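You operate a simulated robot arm through the tools that you are given. There is no shell and no other tool.

Carry out the task below with a simulated robot arm. There is one attempt and no reset: what you move stays moved.

TASK
Bend the walnut strip round the jig and let it set.
Fine: bending lever round, catch knob in, wait till the strip has set, catch knob out, lever back. Where these are worked on the way, their far stop is far enough and under half their travel is too little: catch knob.

The check looks at the end state, three seconds after you hand in, the way a careful person would. Anything else that was tipped, shoved, dropped, spilled or broken makes it a failure.

THE ROBOT
A 7-joint arm with a two-finger parallel gripper, fixed in place. Base frame: the origin is on the floor under the middle of its stand, x ahead of it, y to its left, z up; the work surface is at about z = 900. Lengths are in mm, angles in degrees, forces in N, time in s.
With the tool pointing down near the work surface it reaches from about 300 to 720 mm from the base axis. Its first joint turns from -166.0 to 166.0 degrees. Payload 3.43 kg.
The TCP is the grasp point between the finger pads, 30 mm short of the fingertips. In the tool frame z runs along the fingers and y along their closing line. The gripper opens to 94 mm. The fingers are 28 mm wide and 10 mm thick; the gripper's body (50 by 96 mm) begins 55 mm behind the TCP.
Orientation is that of the tool frame in the base frame, as [roll, pitch, yaw] about the fixed x, y, z axes, in that order (R = Rz(yaw) Ry(pitch) Rx(roll)). With the fingers straight down and closing along the base's y, the tool's x points along the base's -x, its y along +y and its z along -z.

THE INTERFACE
- The arm moves only by the tool apply_moves. Its argument "increments" is a list that holds one entry, the list of rows, each a list of 7 numbers: the shift along the tool's x, y, z in mm, then the turn, a rotation vector about the tool's x, y, z in degrees, then the gripper command, from -1 (fully open) to 1 (shut), values between in proportion. In form: [[[dx, dy, dz, ax, ay, az, claw], ...]]. A call has 1 to 20 rows; each row is the pose to reach, as a shift and turn from the pose commanded when the call began, along the tool's axes at that moment. A row lasts 0.2 s, in which the tool goes at most 50 mm and 8.6 degrees; a call with a longer step from one row to the next is refused whole, and so is a gripper value outside its range. A pose out of reach is approached as far as the arm can. The call stops where the force on the tool passes 40 N (or 10 N more than at its start, if that is more) or the arm is blocked; 0.2 s more then pass. The fingers move at their own pace (about 108 mm/s each) and stop on an object; they squeeze with about 28 N. The grip force told is the motor's: it shows also when the fingers shut on nothing. Time passes only in rows, and 0.2 s behind the last, so rows that repeat a pose let the fingers close. The reply holds the time, the measured pose of the TCP, the force on the tool along the base axes, the opening and the grip force, in the units named above and with some noise, with the torque about the TCP (base axes, N m) and any sound that the robot's microphone picked up.
- Cameras (640 x 400 px; columns grow to the right, rows downward): "scene" is fixed at [218.8, -650.4, 1462.8]; the picture's right is [0.85, -0.52, 0.00], its down [-0.28, -0.46, -0.84] and it looks along [0.44, 0.72, -0.54] (base axes); focal length 370 px, centre (320, 200). "wrist" rides on the gripper at [76, 14, -102] in the tool frame; the picture's right is [-0.18, 0.98, 0.00], its down [-0.75, -0.14, -0.64] and it looks along [-0.63, -0.12, 0.77] (tool axes); focal length 243 px, centre (320, 200). There is no depth. A picture from a camera that has moved, and an enlarged one, comes with that camera's place and axes in the base frame and with its lens.
- camera(camera): a new picture of that camera. The clock stands still meanwhile.
- slide_trunk(by): moves the trunk up (or, below 0, down) by that many mm; the arm rides with it, the base frame stays. It gives what a move gives, with no picture.
- inspect(camera, box): a new picture of the part [left, top, right, bottom] of that camera's present view, enlarged. The clock stands still meanwhile.
- sign_off(): hands the job in; it is judged then, once.

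Places have to be worked out from the pictures, the camera data and where the tool is seen. Open the gripper and draw the arm clear of the work before you hand the job in, unless the task says otherwise.

The tools are called as a command line: name --argument value ..., lists and objects as JSON in quotes. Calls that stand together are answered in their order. apply_moves: Moves the arm, as the interface text tells. Its arguments: {"type":"object","properties":{"increments":{"type":"array","items":{"type":"array","items":{"type":"array","items":{"type":"number"}}}}},"required":["increments"]} The other tools are called the same way: slide_trunk (by) moves the trunk up or down; camera (camera) takes a picture; inspect (camera, box) takes an enlarged picture of a part of a camera's view; sign_off () hands the job in.

At the start:

```text
time_s: 0.0
eef_pos: [522.4, 43.3, 1175.2]
tool_rot: [179.9, -0.1, 180.0]
contact_force: [0.2, -0.3, 0.1]
moment: [0.0, -0.05, -0.02]
finger_gap: 93.8
gripper_force: 0.0
trunk travel left (down, up): [-250.0, 340.0]
```

scene: 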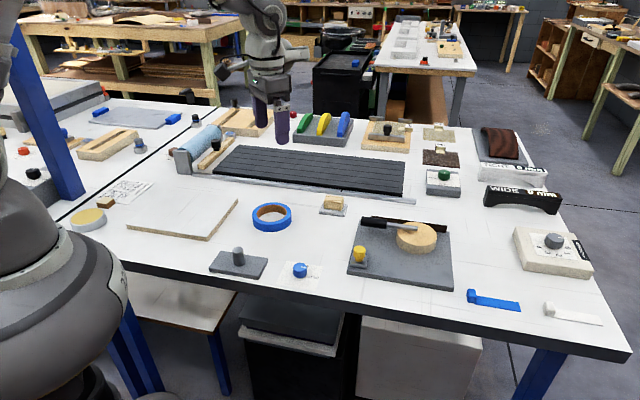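
wrist: 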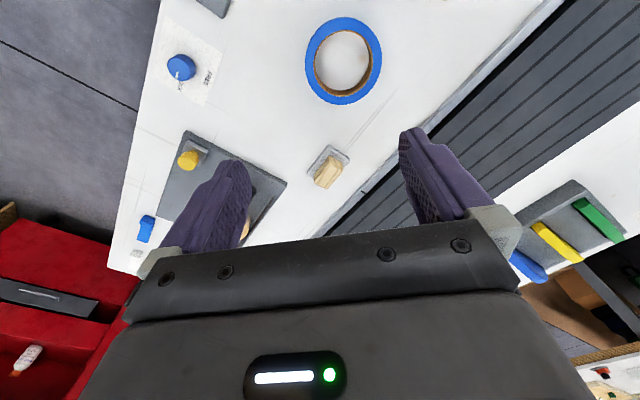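

I'll take a closer look at the jig (grey plate with round former, dark strip and yellow knob) before moving anything.

inspect --camera "scene" --box '[320, 190, 480, 300]'

inspect --camera "scene" --box '[190, 180, 350, 290]'

inspect --camera "scene" --box '[440, 180, 640, 340]'

inspect --camera "scene" --box '[340, 100, 560, 220]'

```text
3.64 times, centred on (400, 245) of scene
camera zoom: at [218.8, -650.4, 1462.8], right [0.85, -0.52, 0.0], down [-0.28, -0.46, -0.84], along [0.44, 0.72, -0.54], focal length 1344 px, centre (29, 36)
```

zoom: 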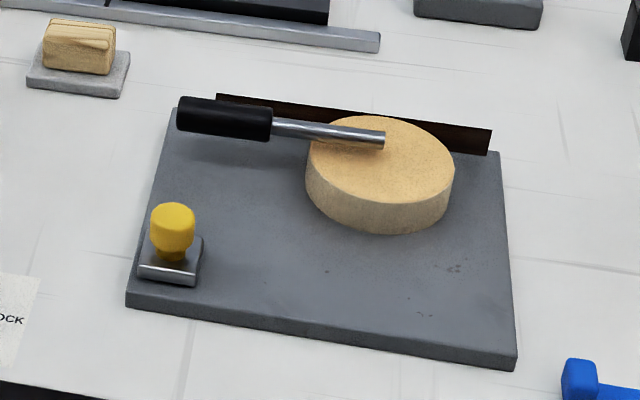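

```text
3.64 times, centred on (270, 235) of scene
camera zoom: at [218.8, -650.4, 1462.8], right [0.85, -0.52, 0.0], down [-0.28, -0.46, -0.84], along [0.44, 0.72, -0.54], focal length 1344 px, centre (502, 73)
```

zoom: 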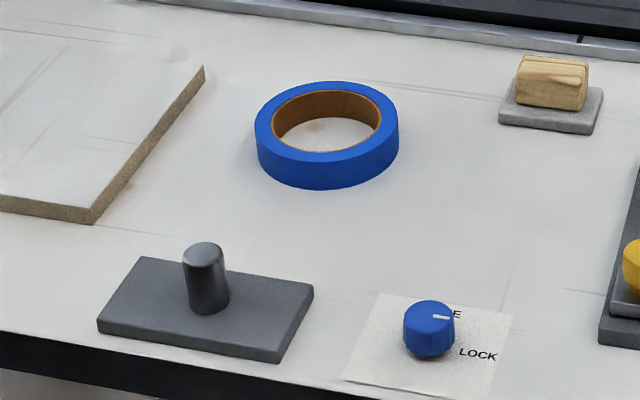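

```text
2.50 times, centred on (540, 260) of scene
camera zoom: at [218.8, -650.4, 1462.8], right [0.85, -0.52, 0.0], down [-0.28, -0.46, -0.84], along [0.44, 0.72, -0.54], focal length 924 px, centre (-230, 50)
```

zoom: 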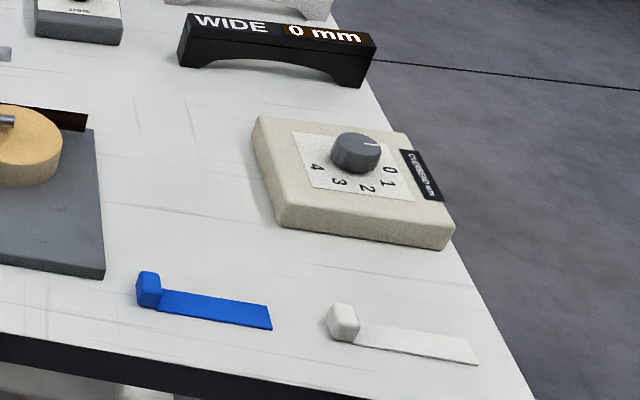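

```text
2.91 times, centred on (450, 160) of scene
camera zoom: at [218.8, -650.4, 1462.8], right [0.85, -0.52, 0.0], down [-0.28, -0.46, -0.84], along [0.44, 0.72, -0.54], focal length 1076 px, centre (-58, 316)
```

zoom: 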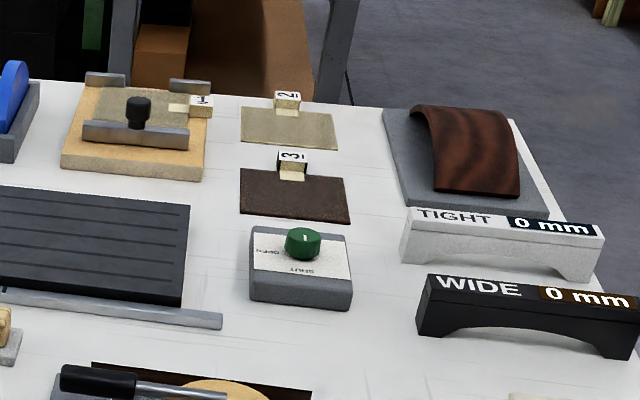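

The dark strip stands along the back of the round former, the lever lies over the former pointing left, and the yellow knob is at the plate's near-left corner. I'll zoom in further on those and on the blue FREE/LOCK knob to understand the mechanism.

inspect --camera "scene" --box '[345, 205, 425, 255]'

inspect --camera "scene" --box '[340, 235, 388, 265]'

inspect --camera "scene" --box '[270, 250, 334, 290]'

inspect --camera "wrist" --box '[120, 100, 300, 280]'

inspect --camera "scene" --box '[470, 150, 570, 220]'

```text
8.00 times, centred on (385, 230) of scene
camera zoom: at [218.8, -650.4, 1462.8], right [0.85, -0.52, 0.0], down [-0.28, -0.46, -0.84], along [0.44, 0.72, -0.54], focal length 2958 px, centre (-200, -40)
```

zoom: 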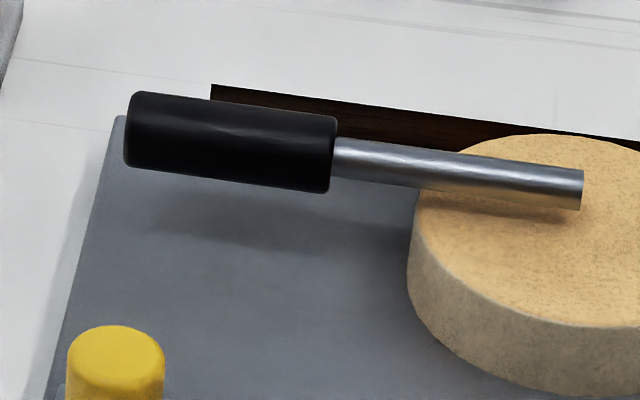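

```text
13.33 times, centred on (364, 250) of scene
camera zoom: at [218.8, -650.4, 1462.8], right [0.85, -0.52, 0.0], down [-0.28, -0.46, -0.84], along [0.44, 0.72, -0.54], focal length 4930 px, centre (-267, -467)
```

zoom: 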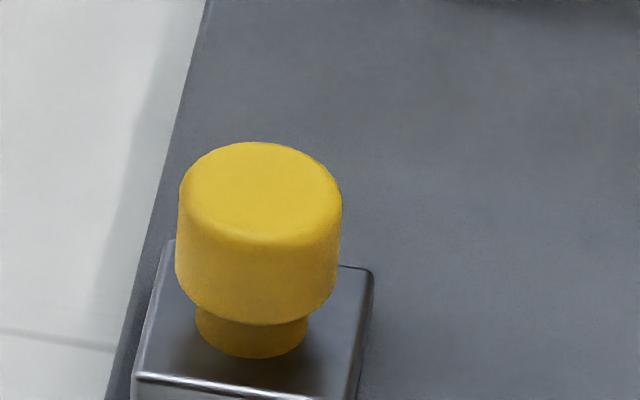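

```text
10.00 times, centred on (302, 270) of scene
camera zoom: at [218.8, -650.4, 1462.8], right [0.85, -0.52, 0.0], down [-0.28, -0.46, -0.84], along [0.44, 0.72, -0.54], focal length 3697 px, centre (500, -500)
```

zoom: 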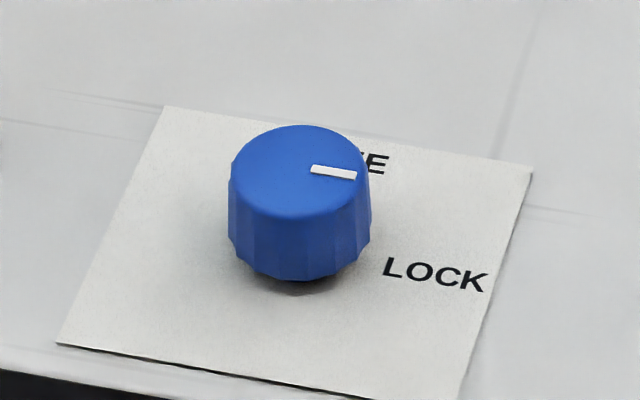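

```text
2.22 times, centred on (210, 190) of wrist
camera zoom: at [447.2, 58.0, 1278.4], right [0.18, 0.98, 0.0], down [0.75, -0.14, 0.64], along [0.63, -0.12, -0.77], focal length 539 px, centre (564, 222)
```

zoom: 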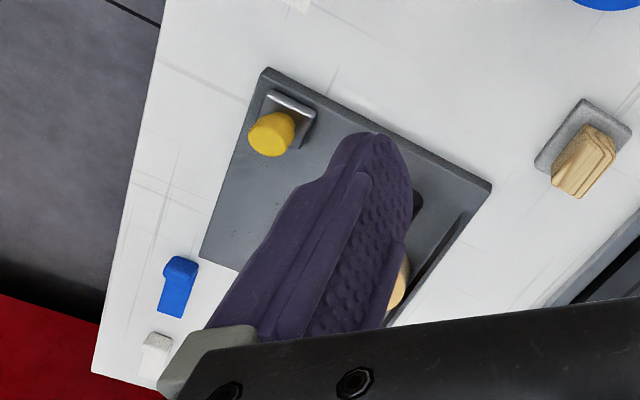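

```text
5.71 times, centred on (520, 185) of scene
camera zoom: at [218.8, -650.4, 1462.8], right [0.85, -0.52, 0.0], down [-0.28, -0.46, -0.84], along [0.44, 0.72, -0.54], focal length 2113 px, centre (-823, 286)
```

zoom: 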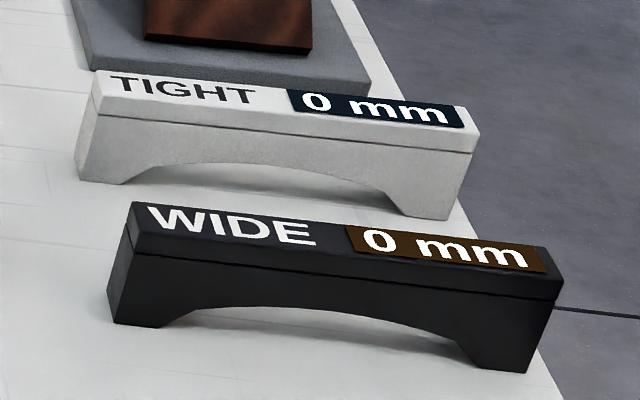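

The plate sits turned about 45° in the base frame: I estimate the lever pivot at about (760, -190), handle centre at about (690, -120, 953) and the yellow knob at about (600, -185). I'll move the hand over at a safe height for a wrist view of the jig.

apply_moves --increments '[[[-15, -40, 0, 0, 0, 0, -1], [-30, -80, 0, 0, 0, 0, -1], [-45, -120, 0, 0, 0, 0, -1], [-60, -160, 0, 0, 0, 0, -1], [-60, -190, 0, 0, 0, 0, -1]]]'

camera --camera "wrist"

camera --camera "scene"

```text
time_s: 1.2
eef_pos: [582.1, -147.9, 1176.5]
tool_rot: [180.0, 0.0, -179.9]
contact_force: [0.2, 0.4, 0.3]
moment: [0.01, 0.01, -0.01]
finger_gap: 94.0
gripper_force: 0.1
trunk travel left (down, up): [-250.0, 340.0]
```

```text
taken
camera wrist: at [507.0, -133.0, 1278.9], right [0.18, 0.98, 0.0], down [0.75, -0.14, 0.64], along [0.63, -0.12, -0.77], focal length 243 px, centre (320, 200)
```

wrist: 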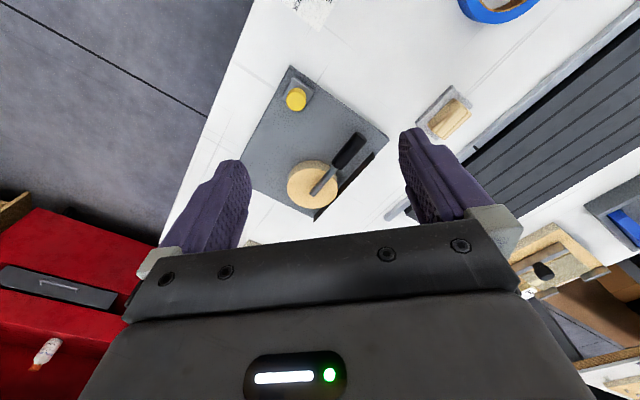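

```text
taken
```

scene: 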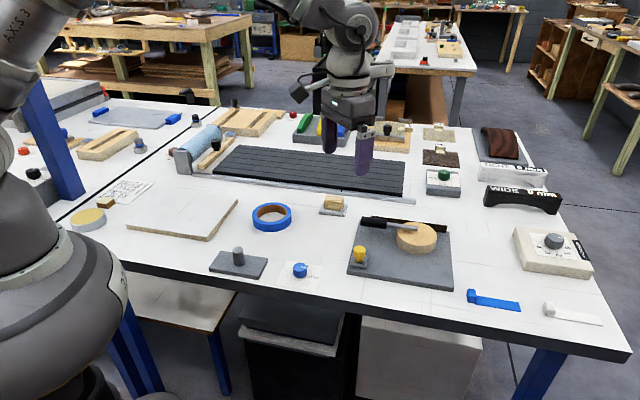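

The jig is now between the fingers in the wrist view; I'll enlarge it to triangulate handle, pivot and knob.

inspect --camera "wrist" --box '[230, 50, 410, 230]'

inspect --camera "wrist" --box '[270, 60, 350, 130]'

inspect --camera "wrist" --box '[280, 120, 400, 220]'

```text
2.22 times, centred on (320, 140) of wrist
camera zoom: at [507.0, -133.0, 1278.9], right [0.18, 0.98, 0.0], down [0.75, -0.14, 0.64], along [0.63, -0.12, -0.77], focal length 539 px, centre (320, 333)
```

zoom: 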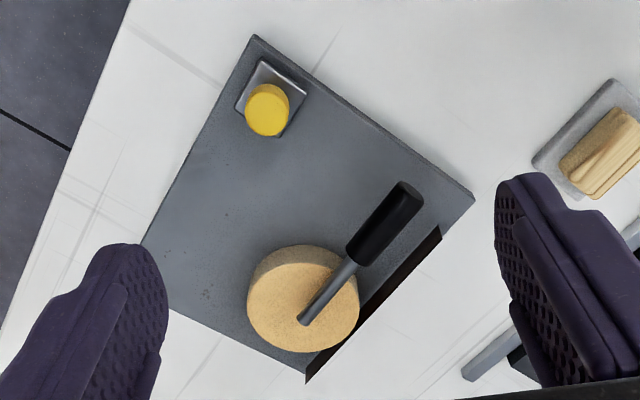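

```text
5.71 times, centred on (310, 95) of wrist
camera zoom: at [507.0, -133.0, 1278.9], right [0.18, 0.98, 0.0], down [0.75, -0.14, 0.64], along [0.63, -0.12, -0.77], focal length 1386 px, centre (377, 800)
```

zoom: 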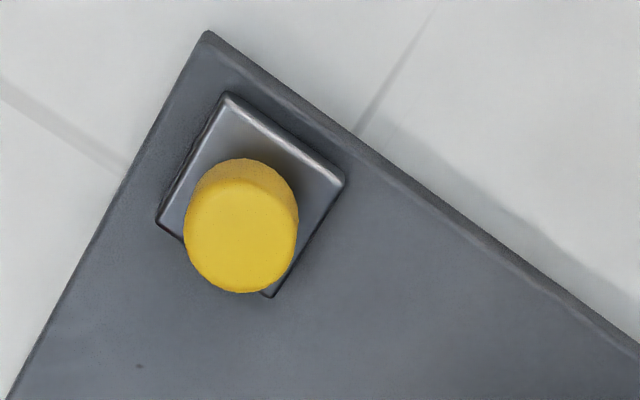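

```text
4.00 times, centred on (340, 170) of wrist
camera zoom: at [507.0, -133.0, 1278.9], right [0.18, 0.98, 0.0], down [0.75, -0.14, 0.64], along [0.63, -0.12, -0.77], focal length 970 px, centre (240, 320)
```

zoom: 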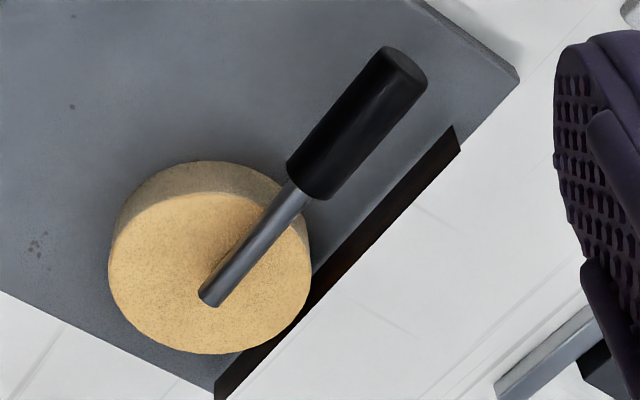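

Triangulation from both cameras agrees: pivot ≈ (759, -192), handle centre ≈ (689, -122, 953) with Ø22 mm, yellow knob top ≈ (603, -183, 956), plate top ≈ z 916. I'll go above the outer part of the handle with the fingers half open and turned to close across it.

apply_moves --increments '[[[-16, 6, 24, 0, 0, 7.5, -0.06], [-33, 12, 48, 0, 0, 15, -0.06], [-49, 17, 73, 0, 0, 22.5, -0.06], [-65, 23, 97, 0, 0, 30, -0.06], [-82, 29, 121, 0, 0, 37.5, -0.06], [-98, 35, 146, 0, 0, 45, -0.06], [-98, 35, 146, 0, 0, 45, -0.06]]]'

camera --camera "wrist"

inspect --camera "scene" --box '[300, 120, 480, 300]'

```text
time_s: 2.8
eef_pos: [681.0, -113.2, 1029.7]
tool_rot: [-180.0, 0.0, 134.9]
contact_force: [-0.1, 0.3, 0.1]
moment: [-0.01, -0.03, 0.02]
finger_gap: 50.0
gripper_force: 0.0
trunk travel left (down, up): [-250.0, 340.0]
```

```text
taken
camera wrist: at [638.6, -46.7, 1132.5], right [0.83, 0.56, 0.0], down [0.43, -0.63, 0.64], along [0.36, -0.53, -0.77], focal length 243 px, centre (320, 200)
```

wrist: 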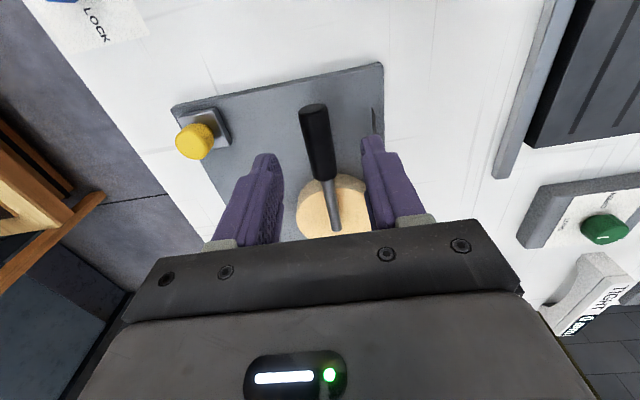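

```text
2.22 times, centred on (390, 210) of scene
camera zoom: at [218.8, -650.4, 1462.8], right [0.85, -0.52, 0.0], down [-0.28, -0.46, -0.84], along [0.44, 0.72, -0.54], focal length 822 px, centre (164, 178)
```

zoom: 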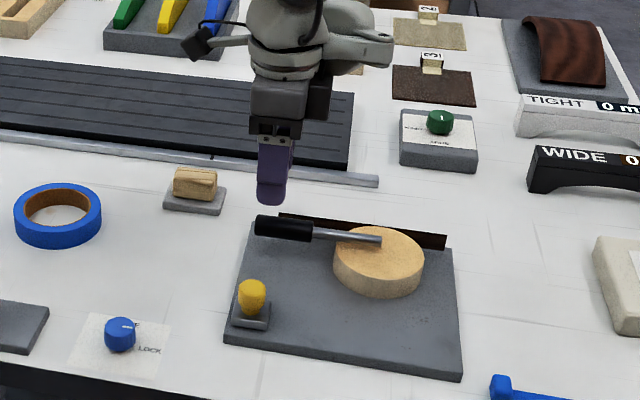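

The handle axis lies within about 2 mm of the tool centre line. I'll shift slightly inwards along the handle, lower to z ≈ 953 and close on the handle.

apply_moves --increments '[[[-5, -2, 25, 0, 0, 0, -0.06], [-5, -2, 50, 0, 0, 0, -0.06], [-5, -2, 65, 0, 0, 0, -0.06], [-5, -2, 76, 0, 0, 0, -0.06], [-5, -2, 76, 0, 0, 0, -0.06]]]'

inspect --camera "scene" --box '[340, 180, 460, 280]'

camera --camera "wrist"

```text
time_s: 4.0
eef_pos: [682.6, -116.5, 953.0]
tool_rot: [-180.0, 0.1, 135.1]
contact_force: [0.5, 0.2, -0.1]
moment: [0.0, -0.02, -0.01]
finger_gap: 49.8
gripper_force: 0.0
trunk travel left (down, up): [-250.0, 340.0]
```

```text
4.00 times, centred on (400, 230) of scene
camera zoom: at [218.8, -650.4, 1462.8], right [0.85, -0.52, 0.0], down [-0.28, -0.46, -0.84], along [0.44, 0.72, -0.54], focal length 1479 px, centre (0, 80)
```

zoom: 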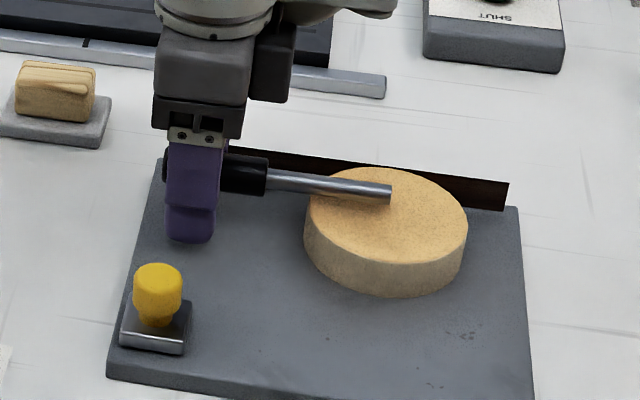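

```text
taken
camera wrist: at [639.9, -51.9, 1055.9], right [0.82, 0.57, 0.0], down [0.43, -0.63, 0.64], along [0.36, -0.53, -0.77], focal length 243 px, centre (320, 200)
```

wrist: 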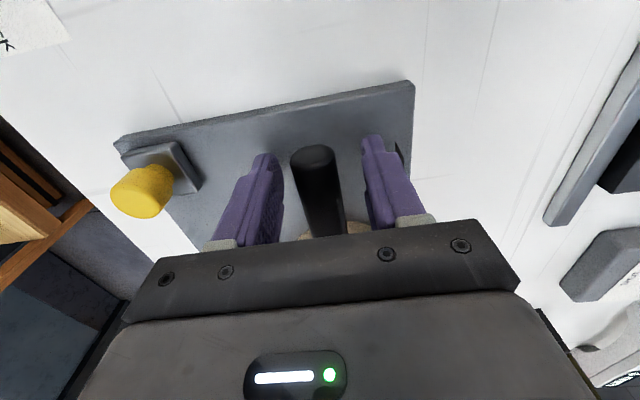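

The handle is straddled by the fingers. I'll close the gripper on it.

apply_moves --increments '[[[0, 0, 0, 0, 0, 0, 1], [0, 0, 0, 0, 0, 0, 1], [0, 0, 0, 0, 0, 0, 1]]]'

```text
time_s: 4.8
eef_pos: [683.1, -116.6, 953.3]
tool_rot: [-180.0, -0.1, 135.0]
contact_force: [-2.7, -2.1, -2.3]
moment: [-0.08, -0.09, -0.05]
finger_gap: 26.5
gripper_force: 44.9
trunk travel left (down, up): [-250.0, 340.0]
```

The handle is held (26.5 mm across the pads). I'll try a small counter-clockwise swing (seen from above, towards the camera side, away from the strip) about the pivot and watch the force.

apply_moves --increments '[[[-0.1, -3.7, 0, 0, 0, -2, 1], [-0.3, -7.5, 0, 0, 0, -4, 1], [-0.6, -11.2, 0, 0, 0, -6, 1], [-1.0, -14.9, 0, 0, 0, -8, 1]]]'

inspect --camera "scene" --box '[340, 180, 460, 280]'

```text
time_s: 5.8
eef_pos: [672.1, -128.1, 953.0]
tool_rot: [180.0, -0.1, 143.1]
contact_force: [-3.8, -0.5, -5.1]
moment: [0.3, 0.32, -0.27]
finger_gap: 26.7
gripper_force: 45.0
trunk travel left (down, up): [-250.0, 340.0]
```

```text
4.00 times, centred on (400, 230) of scene
camera zoom: at [218.8, -650.4, 1462.8], right [0.85, -0.52, 0.0], down [-0.28, -0.46, -0.84], along [0.44, 0.72, -0.54], focal length 1479 px, centre (0, 80)
```

zoom: 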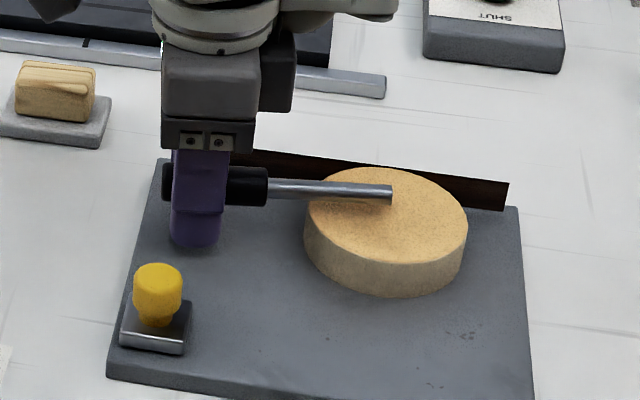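

The lever swings freely with only a few newtons. I'll continue another 35° along the arc.

apply_moves --increments '[[[-0.4, -9.4, 0, 0, 0, -5, 1], [-1.6, -18.8, 0, 0, 0, -10, 1], [-3.7, -28.0, 0, 0, 0, -15, 1], [-6.5, -36.9, 0, 0, 0, -20, 1], [-10.1, -45.6, 0, 0, 0, -25, 1], [-14.5, -54.0, 0, 0, 0, -30, 1], [-19.5, -62.0, 0, 0, 0, -35, 1]]]'

inspect --camera "scene" --box '[340, 180, 460, 280]'

```text
time_s: 7.4
eef_pos: [649.4, -188.8, 952.3]
tool_rot: [-180.0, -0.1, 178.1]
contact_force: [-8.7, -0.1, -9.8]
moment: [0.15, 0.6, -0.19]
finger_gap: 26.4
gripper_force: 44.6
trunk travel left (down, up): [-250.0, 340.0]
```

```text
4.00 times, centred on (400, 230) of scene
camera zoom: at [218.8, -650.4, 1462.8], right [0.85, -0.52, 0.0], down [-0.28, -0.46, -0.84], along [0.44, 0.72, -0.54], focal length 1479 px, centre (0, 80)
```

zoom: 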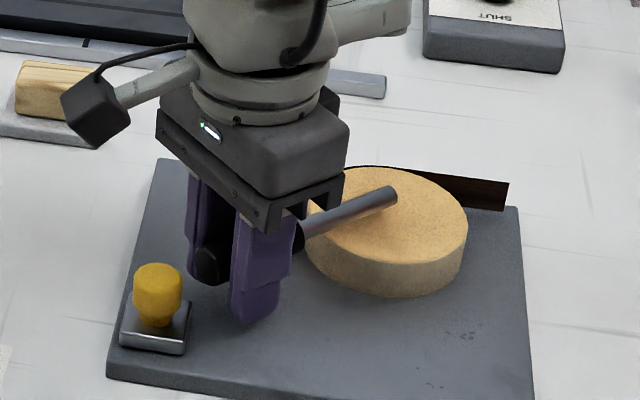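

The strip's left tail is starting to wrap and the lever has swung ~43°. Forces are small; refined pivot ≈ (758, -195). I continue the swing 35° more.

apply_moves --increments '[[[1.6, -9.3, 0.5, 0, 0, -5, 1], [0.6, -18.7, 1, 0, 0, -10, 1], [-1.2, -28.0, 1, 0, 0, -15, 1], [-3.8, -37.1, 1, 0, 0, -20, 1], [-7.2, -45.9, 1, 0, 0, -25, 1], [-11.4, -54.4, 1, 0, 0, -30, 1], [-16.3, -62.5, 1, 0, 0, -35, 1]]]'

inspect --camera "scene" --box '[340, 180, 460, 280]'

```text
time_s: 9.0
eef_pos: [666.9, -253.0, 953.0]
tool_rot: [-179.9, 0.1, -146.9]
contact_force: [12.4, -1.5, 9.4]
moment: [0.08, -0.15, -0.94]
finger_gap: 26.9
gripper_force: 45.3
trunk travel left (down, up): [-250.0, 340.0]
```

```text
4.00 times, centred on (400, 230) of scene
camera zoom: at [218.8, -650.4, 1462.8], right [0.85, -0.52, 0.0], down [-0.28, -0.46, -0.84], along [0.44, 0.72, -0.54], focal length 1479 px, centre (0, 80)
```

zoom: 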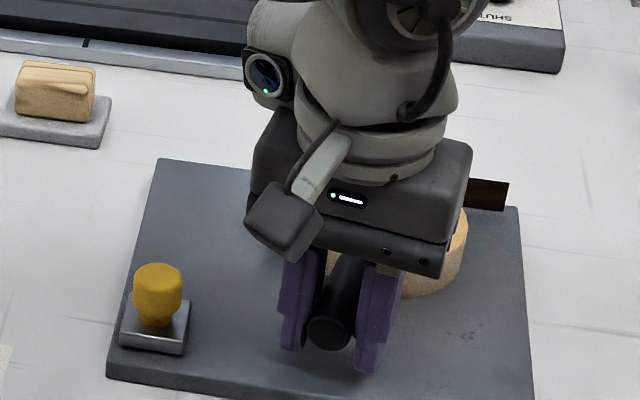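

Swing is at ~78° and still moving without a stop; forces remain ~15 N from small radius mismatch. I'll go on 20° more with slightly corrected radius and height.

apply_moves --increments '[[[-1.2, -10.8, -1, 0, 0, -5, 1], [-2.3, -20.1, -1, 0, 0, -10, 1], [-4.2, -29.4, -1, 0, 0, -15, 1], [-7.0, -38.5, -1, 0, 0, -20, 1]]]'

inspect --camera "scene" --box '[340, 180, 460, 280]'

camera --camera "wrist"

```text
time_s: 9.6
eef_pos: [671.5, -257.7, 952.5]
tool_rot: [178.9, 0.0, -138.4]
contact_force: [-18.2, 23.0, 15.5]
moment: [0.02, 0.77, -1.05]
finger_gap: 28.6
gripper_force: 44.8
trunk travel left (down, up): [-250.0, 340.0]
stopped in row 2: the force on the tool passed its limit at 48 N (the readings are from after the stop); the commanded pose is now the measured one
```

```text
4.00 times, centred on (400, 230) of scene
camera zoom: at [218.8, -650.4, 1462.8], right [0.85, -0.52, 0.0], down [-0.28, -0.46, -0.84], along [0.44, 0.72, -0.54], focal length 1479 px, centre (0, 80)
```

zoom: 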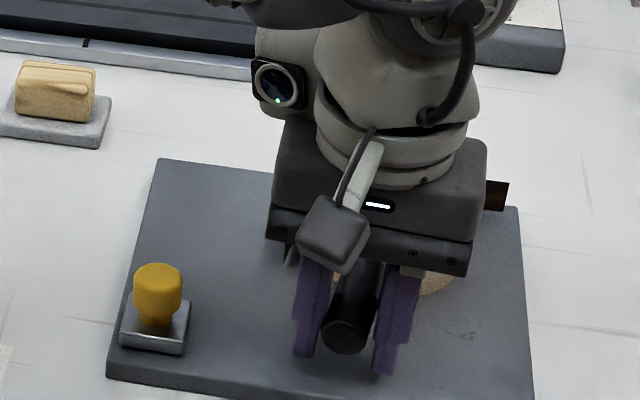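

```text
taken
camera wrist: at [606.9, -298.3, 1056.1], right [-0.52, 0.86, 0.02], down [0.66, 0.39, 0.64], along [0.54, 0.34, -0.77], focal length 243 px, centre (320, 200)
```

wrist: 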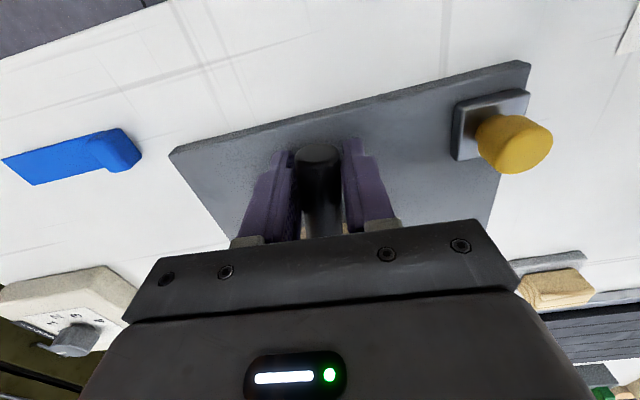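

The lever has met its far stop at about 216° (≈ 80° of swing): the reaction of ~29 N is exactly against the swing direction. I'll relax the wrist twist so the fingers sit parallel to the handle, still lightly against the stop, then check.

apply_moves --increments '[[[0, 0, 0, 0, 0, 2.5, 1], [0, 0, 0, 0, 0, 5, 1], [0, 0, 0, 0, 0, 5, 1]]]'

inspect --camera "scene" --box '[340, 180, 460, 280]'

```text
time_s: 10.4
eef_pos: [670.7, -258.4, 951.9]
tool_rot: [179.2, -0.2, -143.5]
contact_force: [-23.7, 29.0, 12.0]
moment: [0.5, -0.37, -0.8]
finger_gap: 26.7
gripper_force: 45.0
trunk travel left (down, up): [-250.0, 340.0]
```

```text
4.00 times, centred on (400, 230) of scene
camera zoom: at [218.8, -650.4, 1462.8], right [0.85, -0.52, 0.0], down [-0.28, -0.46, -0.84], along [0.44, 0.72, -0.54], focal length 1479 px, centre (0, 80)
```

zoom: 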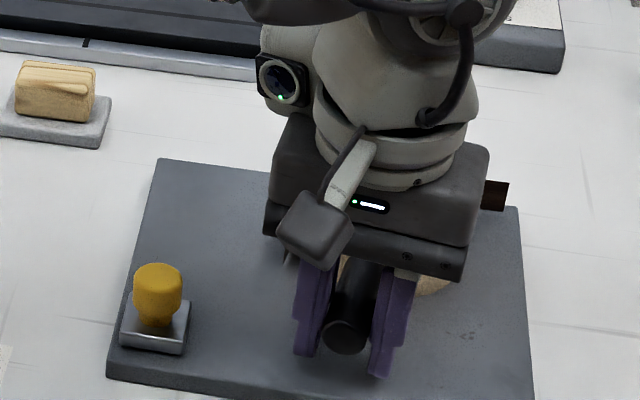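

The reaction stays tangential at ~37 N. I'll back off 2 mm along the arc to see if this is a rigid stop or springy resistance.

apply_moves --increments '[[[0, 1, 0, 0, 0, 0, 1], [0, 2, 0, 0, 0, 0, 1], [0, 2, 0, 0, 0, 0, 1]]]'

```text
time_s: 11.2
eef_pos: [670.7, -257.6, 953.1]
tool_rot: [179.4, -0.2, -143.4]
contact_force: [-16.9, 23.8, 11.8]
moment: [-0.13, 0.37, -0.88]
finger_gap: 26.8
gripper_force: 44.9
trunk travel left (down, up): [-250.0, 340.0]
```

Force fell with almost no lever movement, so it behaves like a stop. I'll back off a few more millimetres to near zero force and see whether the lever stays.

apply_moves --increments '[[[0, 1, 0, 0, 0, 0, 1], [0, 2, 0, 0, 0, 0, 1], [0, 3, 0, 0, 0, 0, 1], [0, 4, 0, 0, 0, 0, 1], [0, 4, 0, 0, 0, 0, 1]]]'

inspect --camera "scene" --box '[340, 180, 460, 280]'

```text
time_s: 12.4
eef_pos: [670.8, -258.5, 953.5]
tool_rot: [179.4, -0.1, -143.5]
contact_force: [1.7, 5.6, 17.2]
moment: [-0.04, -0.09, -1.12]
finger_gap: 26.7
gripper_force: 44.9
trunk travel left (down, up): [-250.0, 340.0]
```

```text
4.00 times, centred on (400, 230) of scene
camera zoom: at [218.8, -650.4, 1462.8], right [0.85, -0.52, 0.0], down [-0.28, -0.46, -0.84], along [0.44, 0.72, -0.54], focal length 1479 px, centre (0, 80)
```

zoom: 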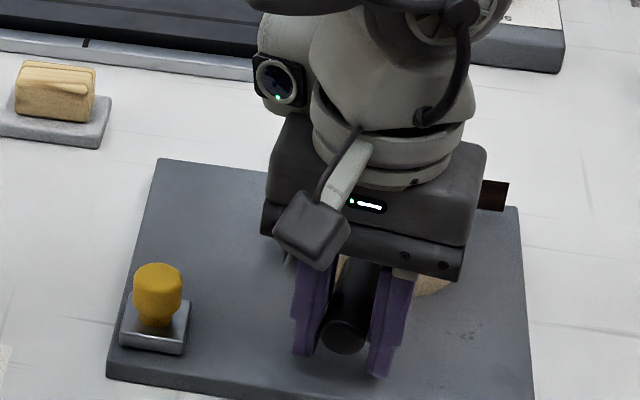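

The lever stays put at ~216° with no tangential force, so it holds itself. I'll open the fingers to 50 mm and lift straight off, then look at lever and strip.

apply_moves --increments '[[[0, 0, 0, 0, 0, 0, -0.06], [0, 0, 0, 0, 0, 0, -0.06], [0, 0, -20, 0, 0, 0, -0.06], [0, 0, -50, 0, 0, 0, -0.06], [0, 0, -90, 0, 0, 0, -0.06], [0, 0, -130, 0, 0, 0, -0.06]]]'

inspect --camera "scene" --box '[340, 180, 460, 280]'

camera --camera "wrist"

```text
time_s: 13.8
eef_pos: [671.3, -259.3, 1079.8]
tool_rot: [179.0, -0.2, -143.4]
contact_force: [-0.7, 0.8, 0.1]
moment: [-0.03, -0.02, 0.03]
finger_gap: 50.0
gripper_force: 0.1
trunk travel left (down, up): [-250.0, 340.0]
```

```text
4.00 times, centred on (400, 230) of scene
camera zoom: at [218.8, -650.4, 1462.8], right [0.85, -0.52, 0.0], down [-0.28, -0.46, -0.84], along [0.44, 0.72, -0.54], focal length 1479 px, centre (0, 80)
```

zoom: 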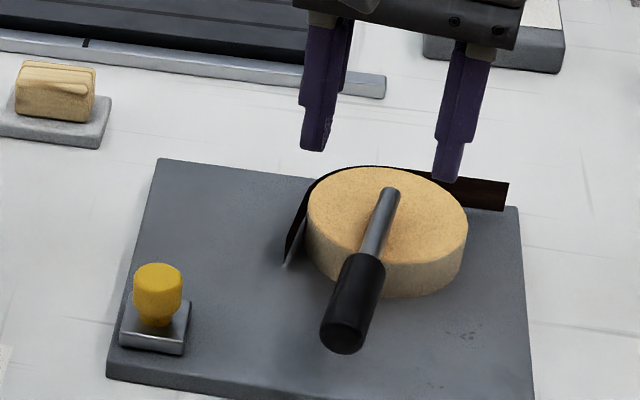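

```text
taken
camera wrist: at [603.7, -293.2, 1184.1], right [-0.44, 0.9, 0.01], down [0.7, 0.33, 0.64], along [0.57, 0.29, -0.77], focal length 243 px, centre (320, 200)
```

wrist: 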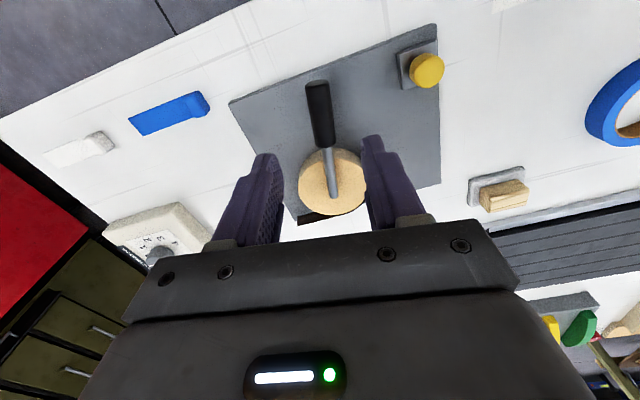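

The strip is now bent round the former's left side and the lever stays at its far position by itself. Next the yellow catch knob at ≈ (603, -183), top z ≈ 956: I'll move above it with closed fingers to press it in (down).

apply_moves --increments '[[[2.4, 25, 10, 0.3, 0, -2, 1], [4.7, 51, 20, 0.5, 0, -4, 1], [7, 76, 30, 0.8, 0, -6, 1], [9.4, 102, 40, 1.0, 0, -8, 1], [9.4, 102, 60, 1.0, 0, -8.4, 1], [9.4, 102, 60, 1.0, 0, -8.4, 1]]]'

camera --camera "wrist"

inspect --camera "scene" --box '[320, 190, 440, 290]'

```text
time_s: 15.2
eef_pos: [602.6, -182.3, 1020.6]
tool_rot: [-179.9, 0.0, -134.9]
contact_force: [-0.6, 0.6, 0.5]
moment: [0.01, -0.03, -0.03]
finger_gap: 0.0
gripper_force: 28.3
trunk travel left (down, up): [-250.0, 340.0]
```

```text
taken
camera wrist: at [539.5, -224.7, 1124.6], right [-0.57, 0.82, 0.0], down [0.63, 0.44, 0.64], along [0.53, 0.36, -0.77], focal length 243 px, centre (320, 200)
```

wrist: 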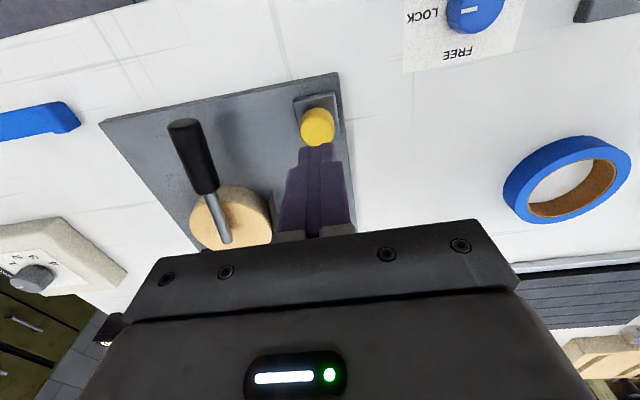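

```text
4.00 times, centred on (380, 240) of scene
camera zoom: at [218.8, -650.4, 1462.8], right [0.85, -0.52, 0.0], down [-0.28, -0.46, -0.84], along [0.44, 0.72, -0.54], focal length 1479 px, centre (80, 40)
```

zoom: 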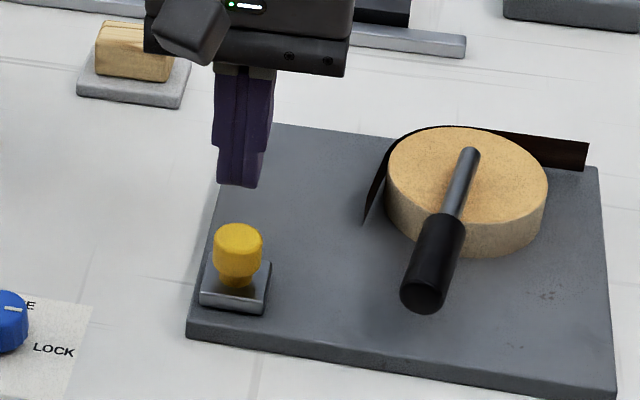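

Knob centre from this view ≈ (601.5, -185). I'll shift 2 mm, lower to just above the cap and press down slowly, watching for the force.

apply_moves --increments '[[[1.8, -1.1, 15, 0, 0, 0, 1], [1.8, -1.1, 28, 0, 0, 0, 1], [1.8, -1.1, 32, 0, 0, 0, 1], [1.8, -1.1, 34, 0, 0, 0, 1], [1.8, -1.1, 36, 0, 0, 0, 1], [1.8, -1.1, 38, 0, 0, 0, 1], [1.8, -1.1, 40, 0, 0, 0, 1]]]'

inspect --camera "scene" --box '[340, 220, 400, 270]'

```text
time_s: 16.8
eef_pos: [602.5, -183.4, 984.2]
tool_rot: [-179.7, 0.1, -135.0]
contact_force: [0.9, -0.9, 14.2]
moment: [0.0, 0.01, 0.08]
finger_gap: 0.0
gripper_force: 28.0
trunk travel left (down, up): [-250.0, 340.0]
```

```text
8.00 times, centred on (370, 245) of scene
camera zoom: at [218.8, -650.4, 1462.8], right [0.85, -0.52, 0.0], down [-0.28, -0.46, -0.84], along [0.44, 0.72, -0.54], focal length 2958 px, centre (-80, -160)
```

zoom: 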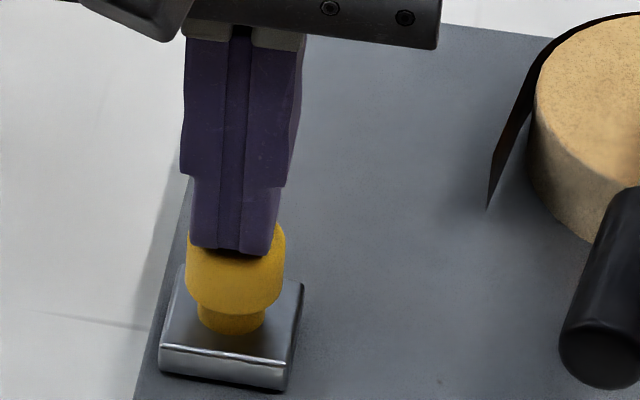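

Contact on the cap with 14 N at fingertip z ≈ 954. I'll press on a bit further to see if the knob yields.

apply_moves --increments '[[[0, 0, 1.5, 0, 0, 0, 1], [0, 0, 3, 0, 0, 0, 1], [0, 0, 4.5, 0, 0, 0, 1], [0, 0, 6, 0, 0, 0, 1]]]'

inspect --camera "scene" --box '[340, 220, 400, 270]'

```text
time_s: 17.4
eef_pos: [604.8, -186.6, 985.0]
tool_rot: [-179.3, 0.3, -135.0]
contact_force: [-1.2, -3.5, 17.4]
moment: [-0.06, 0.02, 0.16]
finger_gap: 0.1
gripper_force: 27.7
trunk travel left (down, up): [-250.0, 340.0]
stopped in row 3: the force on the tool passed its limit at 43 N (the readings are from after the stop); the commanded pose is now the measured one
```

```text
8.00 times, centred on (370, 245) of scene
camera zoom: at [218.8, -650.4, 1462.8], right [0.85, -0.52, 0.0], down [-0.28, -0.46, -0.84], along [0.44, 0.72, -0.54], focal length 2958 px, centre (-80, -160)
```

zoom: 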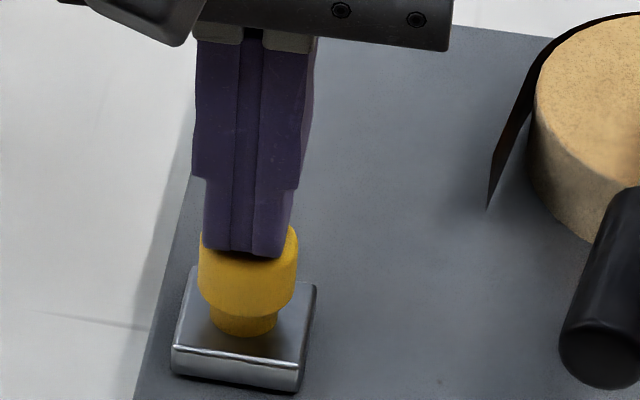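

Pressing made the whole metal block with the knob shift ~3.5 mm along the plate toward the former side, so the catch is a horizontal slide (in = along the plate's long edge, direction (0.71, -0.71)), not a plunger. I'll lift, open, and grip the cap from above just over the block.

apply_moves --increments '[[[0, 0, -12, 0, 0, 0, 1], [0, 0, -25, 0, 0, 0, -0.06], [0, 0, -25, 0, 0, 0, -0.06], [0, 0, -25, 0, 0, 0, -0.06]]]'

inspect --camera "scene" --box '[340, 220, 400, 270]'

camera --camera "wrist"

```text
time_s: 18.4
eef_pos: [605.4, -184.7, 1006.1]
tool_rot: [-179.4, 0.1, -135.0]
contact_force: [0.3, 0.0, 0.2]
moment: [0.0, -0.01, 0.03]
finger_gap: 49.7
gripper_force: 0.2
trunk travel left (down, up): [-250.0, 340.0]
```

```text
8.00 times, centred on (370, 245) of scene
camera zoom: at [218.8, -650.4, 1462.8], right [0.85, -0.52, 0.0], down [-0.28, -0.46, -0.84], along [0.44, 0.72, -0.54], focal length 2958 px, centre (-80, -160)
```

zoom: 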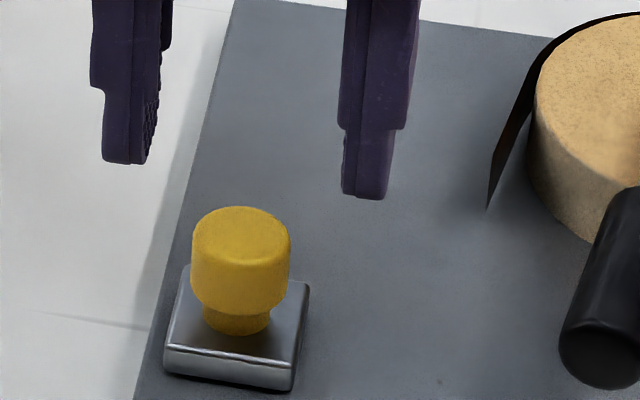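

```text
taken
camera wrist: at [540.8, -227.0, 1109.4], right [-0.57, 0.82, -0.01], down [0.63, 0.44, 0.64], along [0.53, 0.36, -0.77], focal length 243 px, centre (320, 200)
```

wrist: 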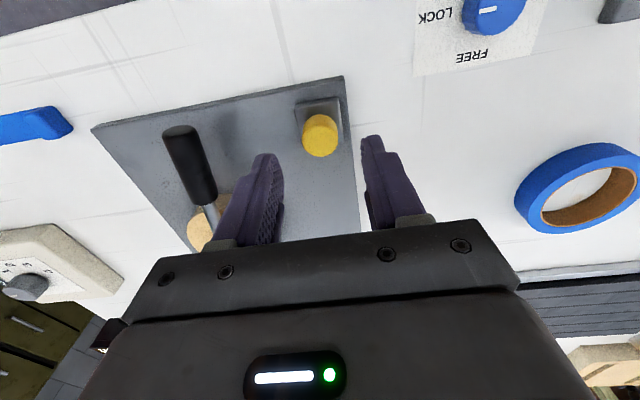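

The block has sprung/slid back to its original place after I lifted. Knob centre from the wrist view ≈ (601.5, -186). I'll centre over it, lower so the fingertips are at z ≈ 936 (just above the block) and close on the cap.

apply_moves --increments '[[[3.8, 1.7, 10, -0.6, 0, 0, -0.06], [3.8, 1.7, 25, -0.6, 0, 0, -0.06], [3.8, 1.7, 35, -0.6, 0, 0, -0.06], [3.8, 1.7, 40, -0.6, 0, 0, -0.06], [3.8, 1.7, 40, -0.6, 0, 0, -0.06]]]'

inspect --camera "scene" --box '[340, 220, 400, 270]'

inspect --camera "wrist" --box '[200, 60, 440, 240]'

```text
time_s: 19.6
eef_pos: [600.8, -187.3, 966.4]
tool_rot: [179.8, 0.0, -134.9]
contact_force: [0.4, 0.1, -0.6]
moment: [-0.01, 0.02, 0.0]
finger_gap: 49.4
gripper_force: 0.0
trunk travel left (down, up): [-250.0, 340.0]
```

```text
8.00 times, centred on (370, 245) of scene
camera zoom: at [218.8, -650.4, 1462.8], right [0.85, -0.52, 0.0], down [-0.28, -0.46, -0.84], along [0.44, 0.72, -0.54], focal length 2958 px, centre (-80, -160)
```

zoom: 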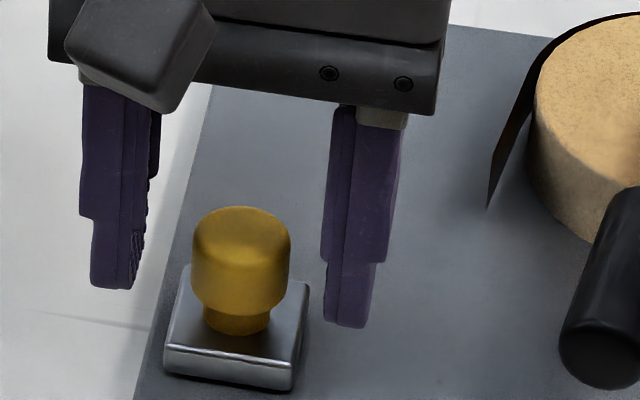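

```text
2.22 times, centred on (320, 150) of wrist
camera zoom: at [538.2, -229.9, 1069.9], right [-0.57, 0.82, 0.0], down [0.63, 0.43, 0.64], along [0.53, 0.36, -0.77], focal length 539 px, centre (320, 311)
```

zoom: 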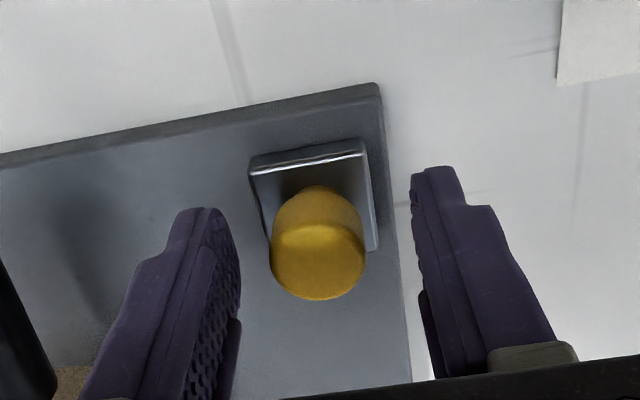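

Fingers straddle the cap nearly centred. Closing on it.

apply_moves --increments '[[[-1.5, 0, 0, 0, 0, 0, 0.3], [-1.5, 0, 0, 0, 0, 0, 1], [-1.5, 0, 0, 0, 0, 0, 1], [-1.5, 0, 0, 0, 0, 0, 1]]]'

inspect --camera "scene" --box '[340, 220, 400, 270]'

```text
time_s: 20.6
eef_pos: [602.4, -185.8, 967.1]
tool_rot: [179.9, 0.0, -135.0]
contact_force: [0.0, -0.8, -0.1]
moment: [-0.11, 0.04, 0.01]
finger_gap: 24.8
gripper_force: 45.2
trunk travel left (down, up): [-250.0, 340.0]
```

```text
8.00 times, centred on (370, 245) of scene
camera zoom: at [218.8, -650.4, 1462.8], right [0.85, -0.52, 0.0], down [-0.28, -0.46, -0.84], along [0.44, 0.72, -0.54], focal length 2958 px, centre (-80, -160)
```

zoom: 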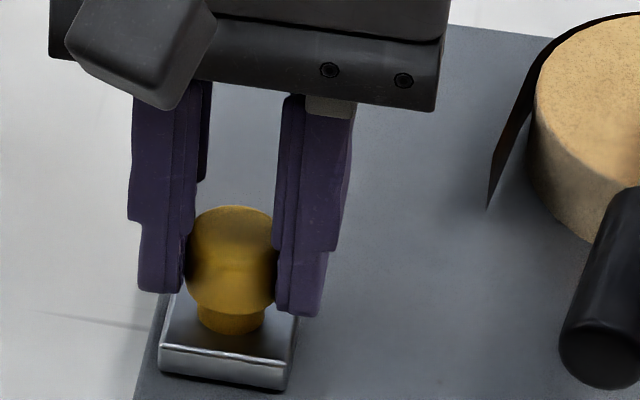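

The cap is held (24.8 mm) and the block follows the fingers along its slide. I'll slide it in along (0.71, -0.71) gently for 12 mm.

apply_moves --increments '[[[0, -3, 0, 0, 0, 0, 1], [0, -6, 0, 0, 0, 0, 1], [0, -9, 0, 0, 0, 0, 1], [0, -12, 0, 0, 0, 0, 1], [0, -12, 0, 0, 0, 0, 1]]]'

inspect --camera "scene" --box '[340, 220, 400, 270]'

```text
time_s: 21.8
eef_pos: [611.0, -193.1, 966.4]
tool_rot: [179.9, 0.1, -135.0]
contact_force: [-1.4, 0.0, 3.5]
moment: [-0.08, 0.08, -0.02]
finger_gap: 24.6
gripper_force: 45.6
trunk travel left (down, up): [-250.0, 340.0]
```

```text
8.00 times, centred on (370, 245) of scene
camera zoom: at [218.8, -650.4, 1462.8], right [0.85, -0.52, 0.0], down [-0.28, -0.46, -0.84], along [0.44, 0.72, -0.54], focal length 2958 px, centre (-80, -160)
```

zoom: 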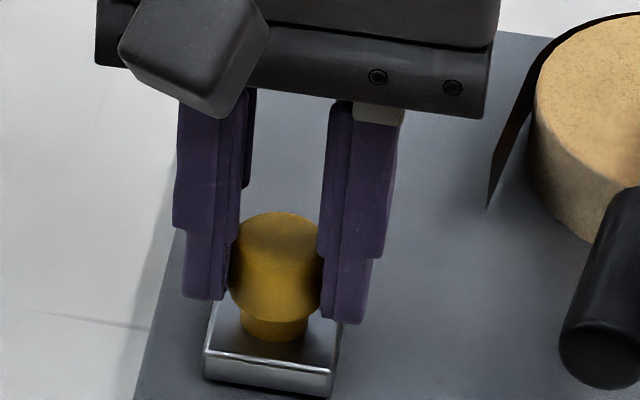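

The block slides freely with the knob (12 mm so far, ~1 N). I'll keep sliding it in until it meets its stop.

apply_moves --increments '[[[0, -3, 0, 0, 0, 0, 1], [0, -6, 0, 0, 0, 0, 1], [0, -9, 0, 0, 0, 0, 1], [0, -12, 0, 0, 0, 0, 1], [0, -15, 0, 0, 0, 0, 1], [0, -18, 0, 0, 0, 0, 1], [0, -21, 0, 0, 0, 0, 1], [0, -24, 0, 0, 0, 0, 1]]]'

inspect --camera "scene" --box '[340, 220, 400, 270]'

```text
time_s: 23.6
eef_pos: [623.4, -208.7, 966.3]
tool_rot: [179.7, 0.0, -134.9]
contact_force: [-18.9, 12.7, 2.2]
moment: [0.5, 0.49, 0.02]
finger_gap: 24.7
gripper_force: 45.0
trunk travel left (down, up): [-250.0, 340.0]
```

```text
8.00 times, centred on (370, 245) of scene
camera zoom: at [218.8, -650.4, 1462.8], right [0.85, -0.52, 0.0], down [-0.28, -0.46, -0.84], along [0.44, 0.72, -0.54], focal length 2958 px, centre (-80, -160)
```

zoom: 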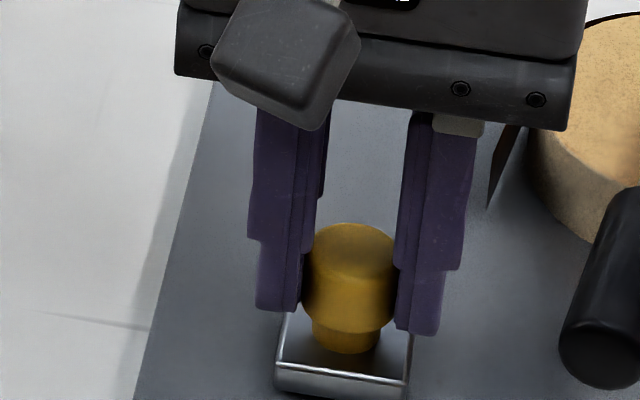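

Reaction rose to ~23 N against the slide after ~31 mm of travel: that looks like the inner stop. I'll push a little more to confirm.

apply_moves --increments '[[[0, -1.5, 0, 0, 0, 0, 1], [0, -3, 0, 0, 0, 0, 1], [0, -3, 0, 0, 0, 0, 1]]]'

camera --camera "scene"

inspect --camera "scene" --box '[340, 180, 460, 280]'

```text
time_s: 24.3
eef_pos: [623.8, -207.7, 966.4]
tool_rot: [179.2, -0.1, -134.9]
contact_force: [-17.6, 13.1, 14.6]
moment: [0.59, 0.74, 0.02]
finger_gap: 24.6
gripper_force: 45.1
trunk travel left (down, up): [-250.0, 340.0]
stopped in row 3: the force on the tool passed its limit at 41 N (the readings are from after the stop); the commanded pose is now the measured one
```

```text
taken
```

scene: 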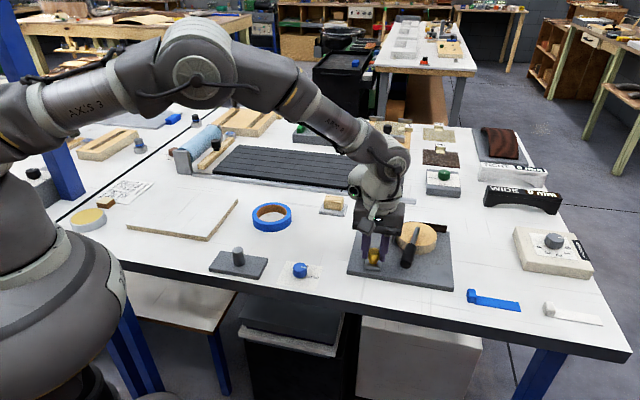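

```text
4.00 times, centred on (400, 230) of scene
camera zoom: at [218.8, -650.4, 1462.8], right [0.85, -0.52, 0.0], down [-0.28, -0.46, -0.84], along [0.44, 0.72, -0.54], focal length 1479 px, centre (0, 80)
```

zoom: 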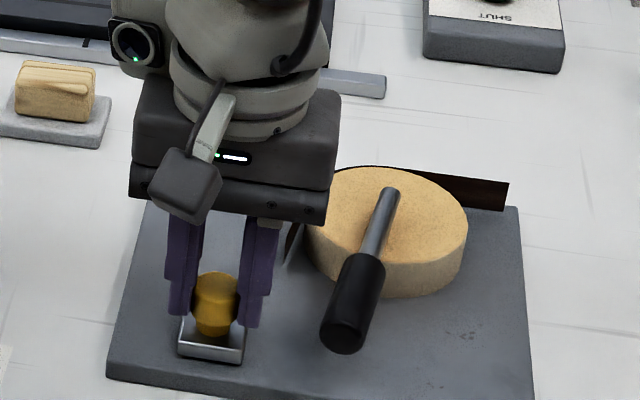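

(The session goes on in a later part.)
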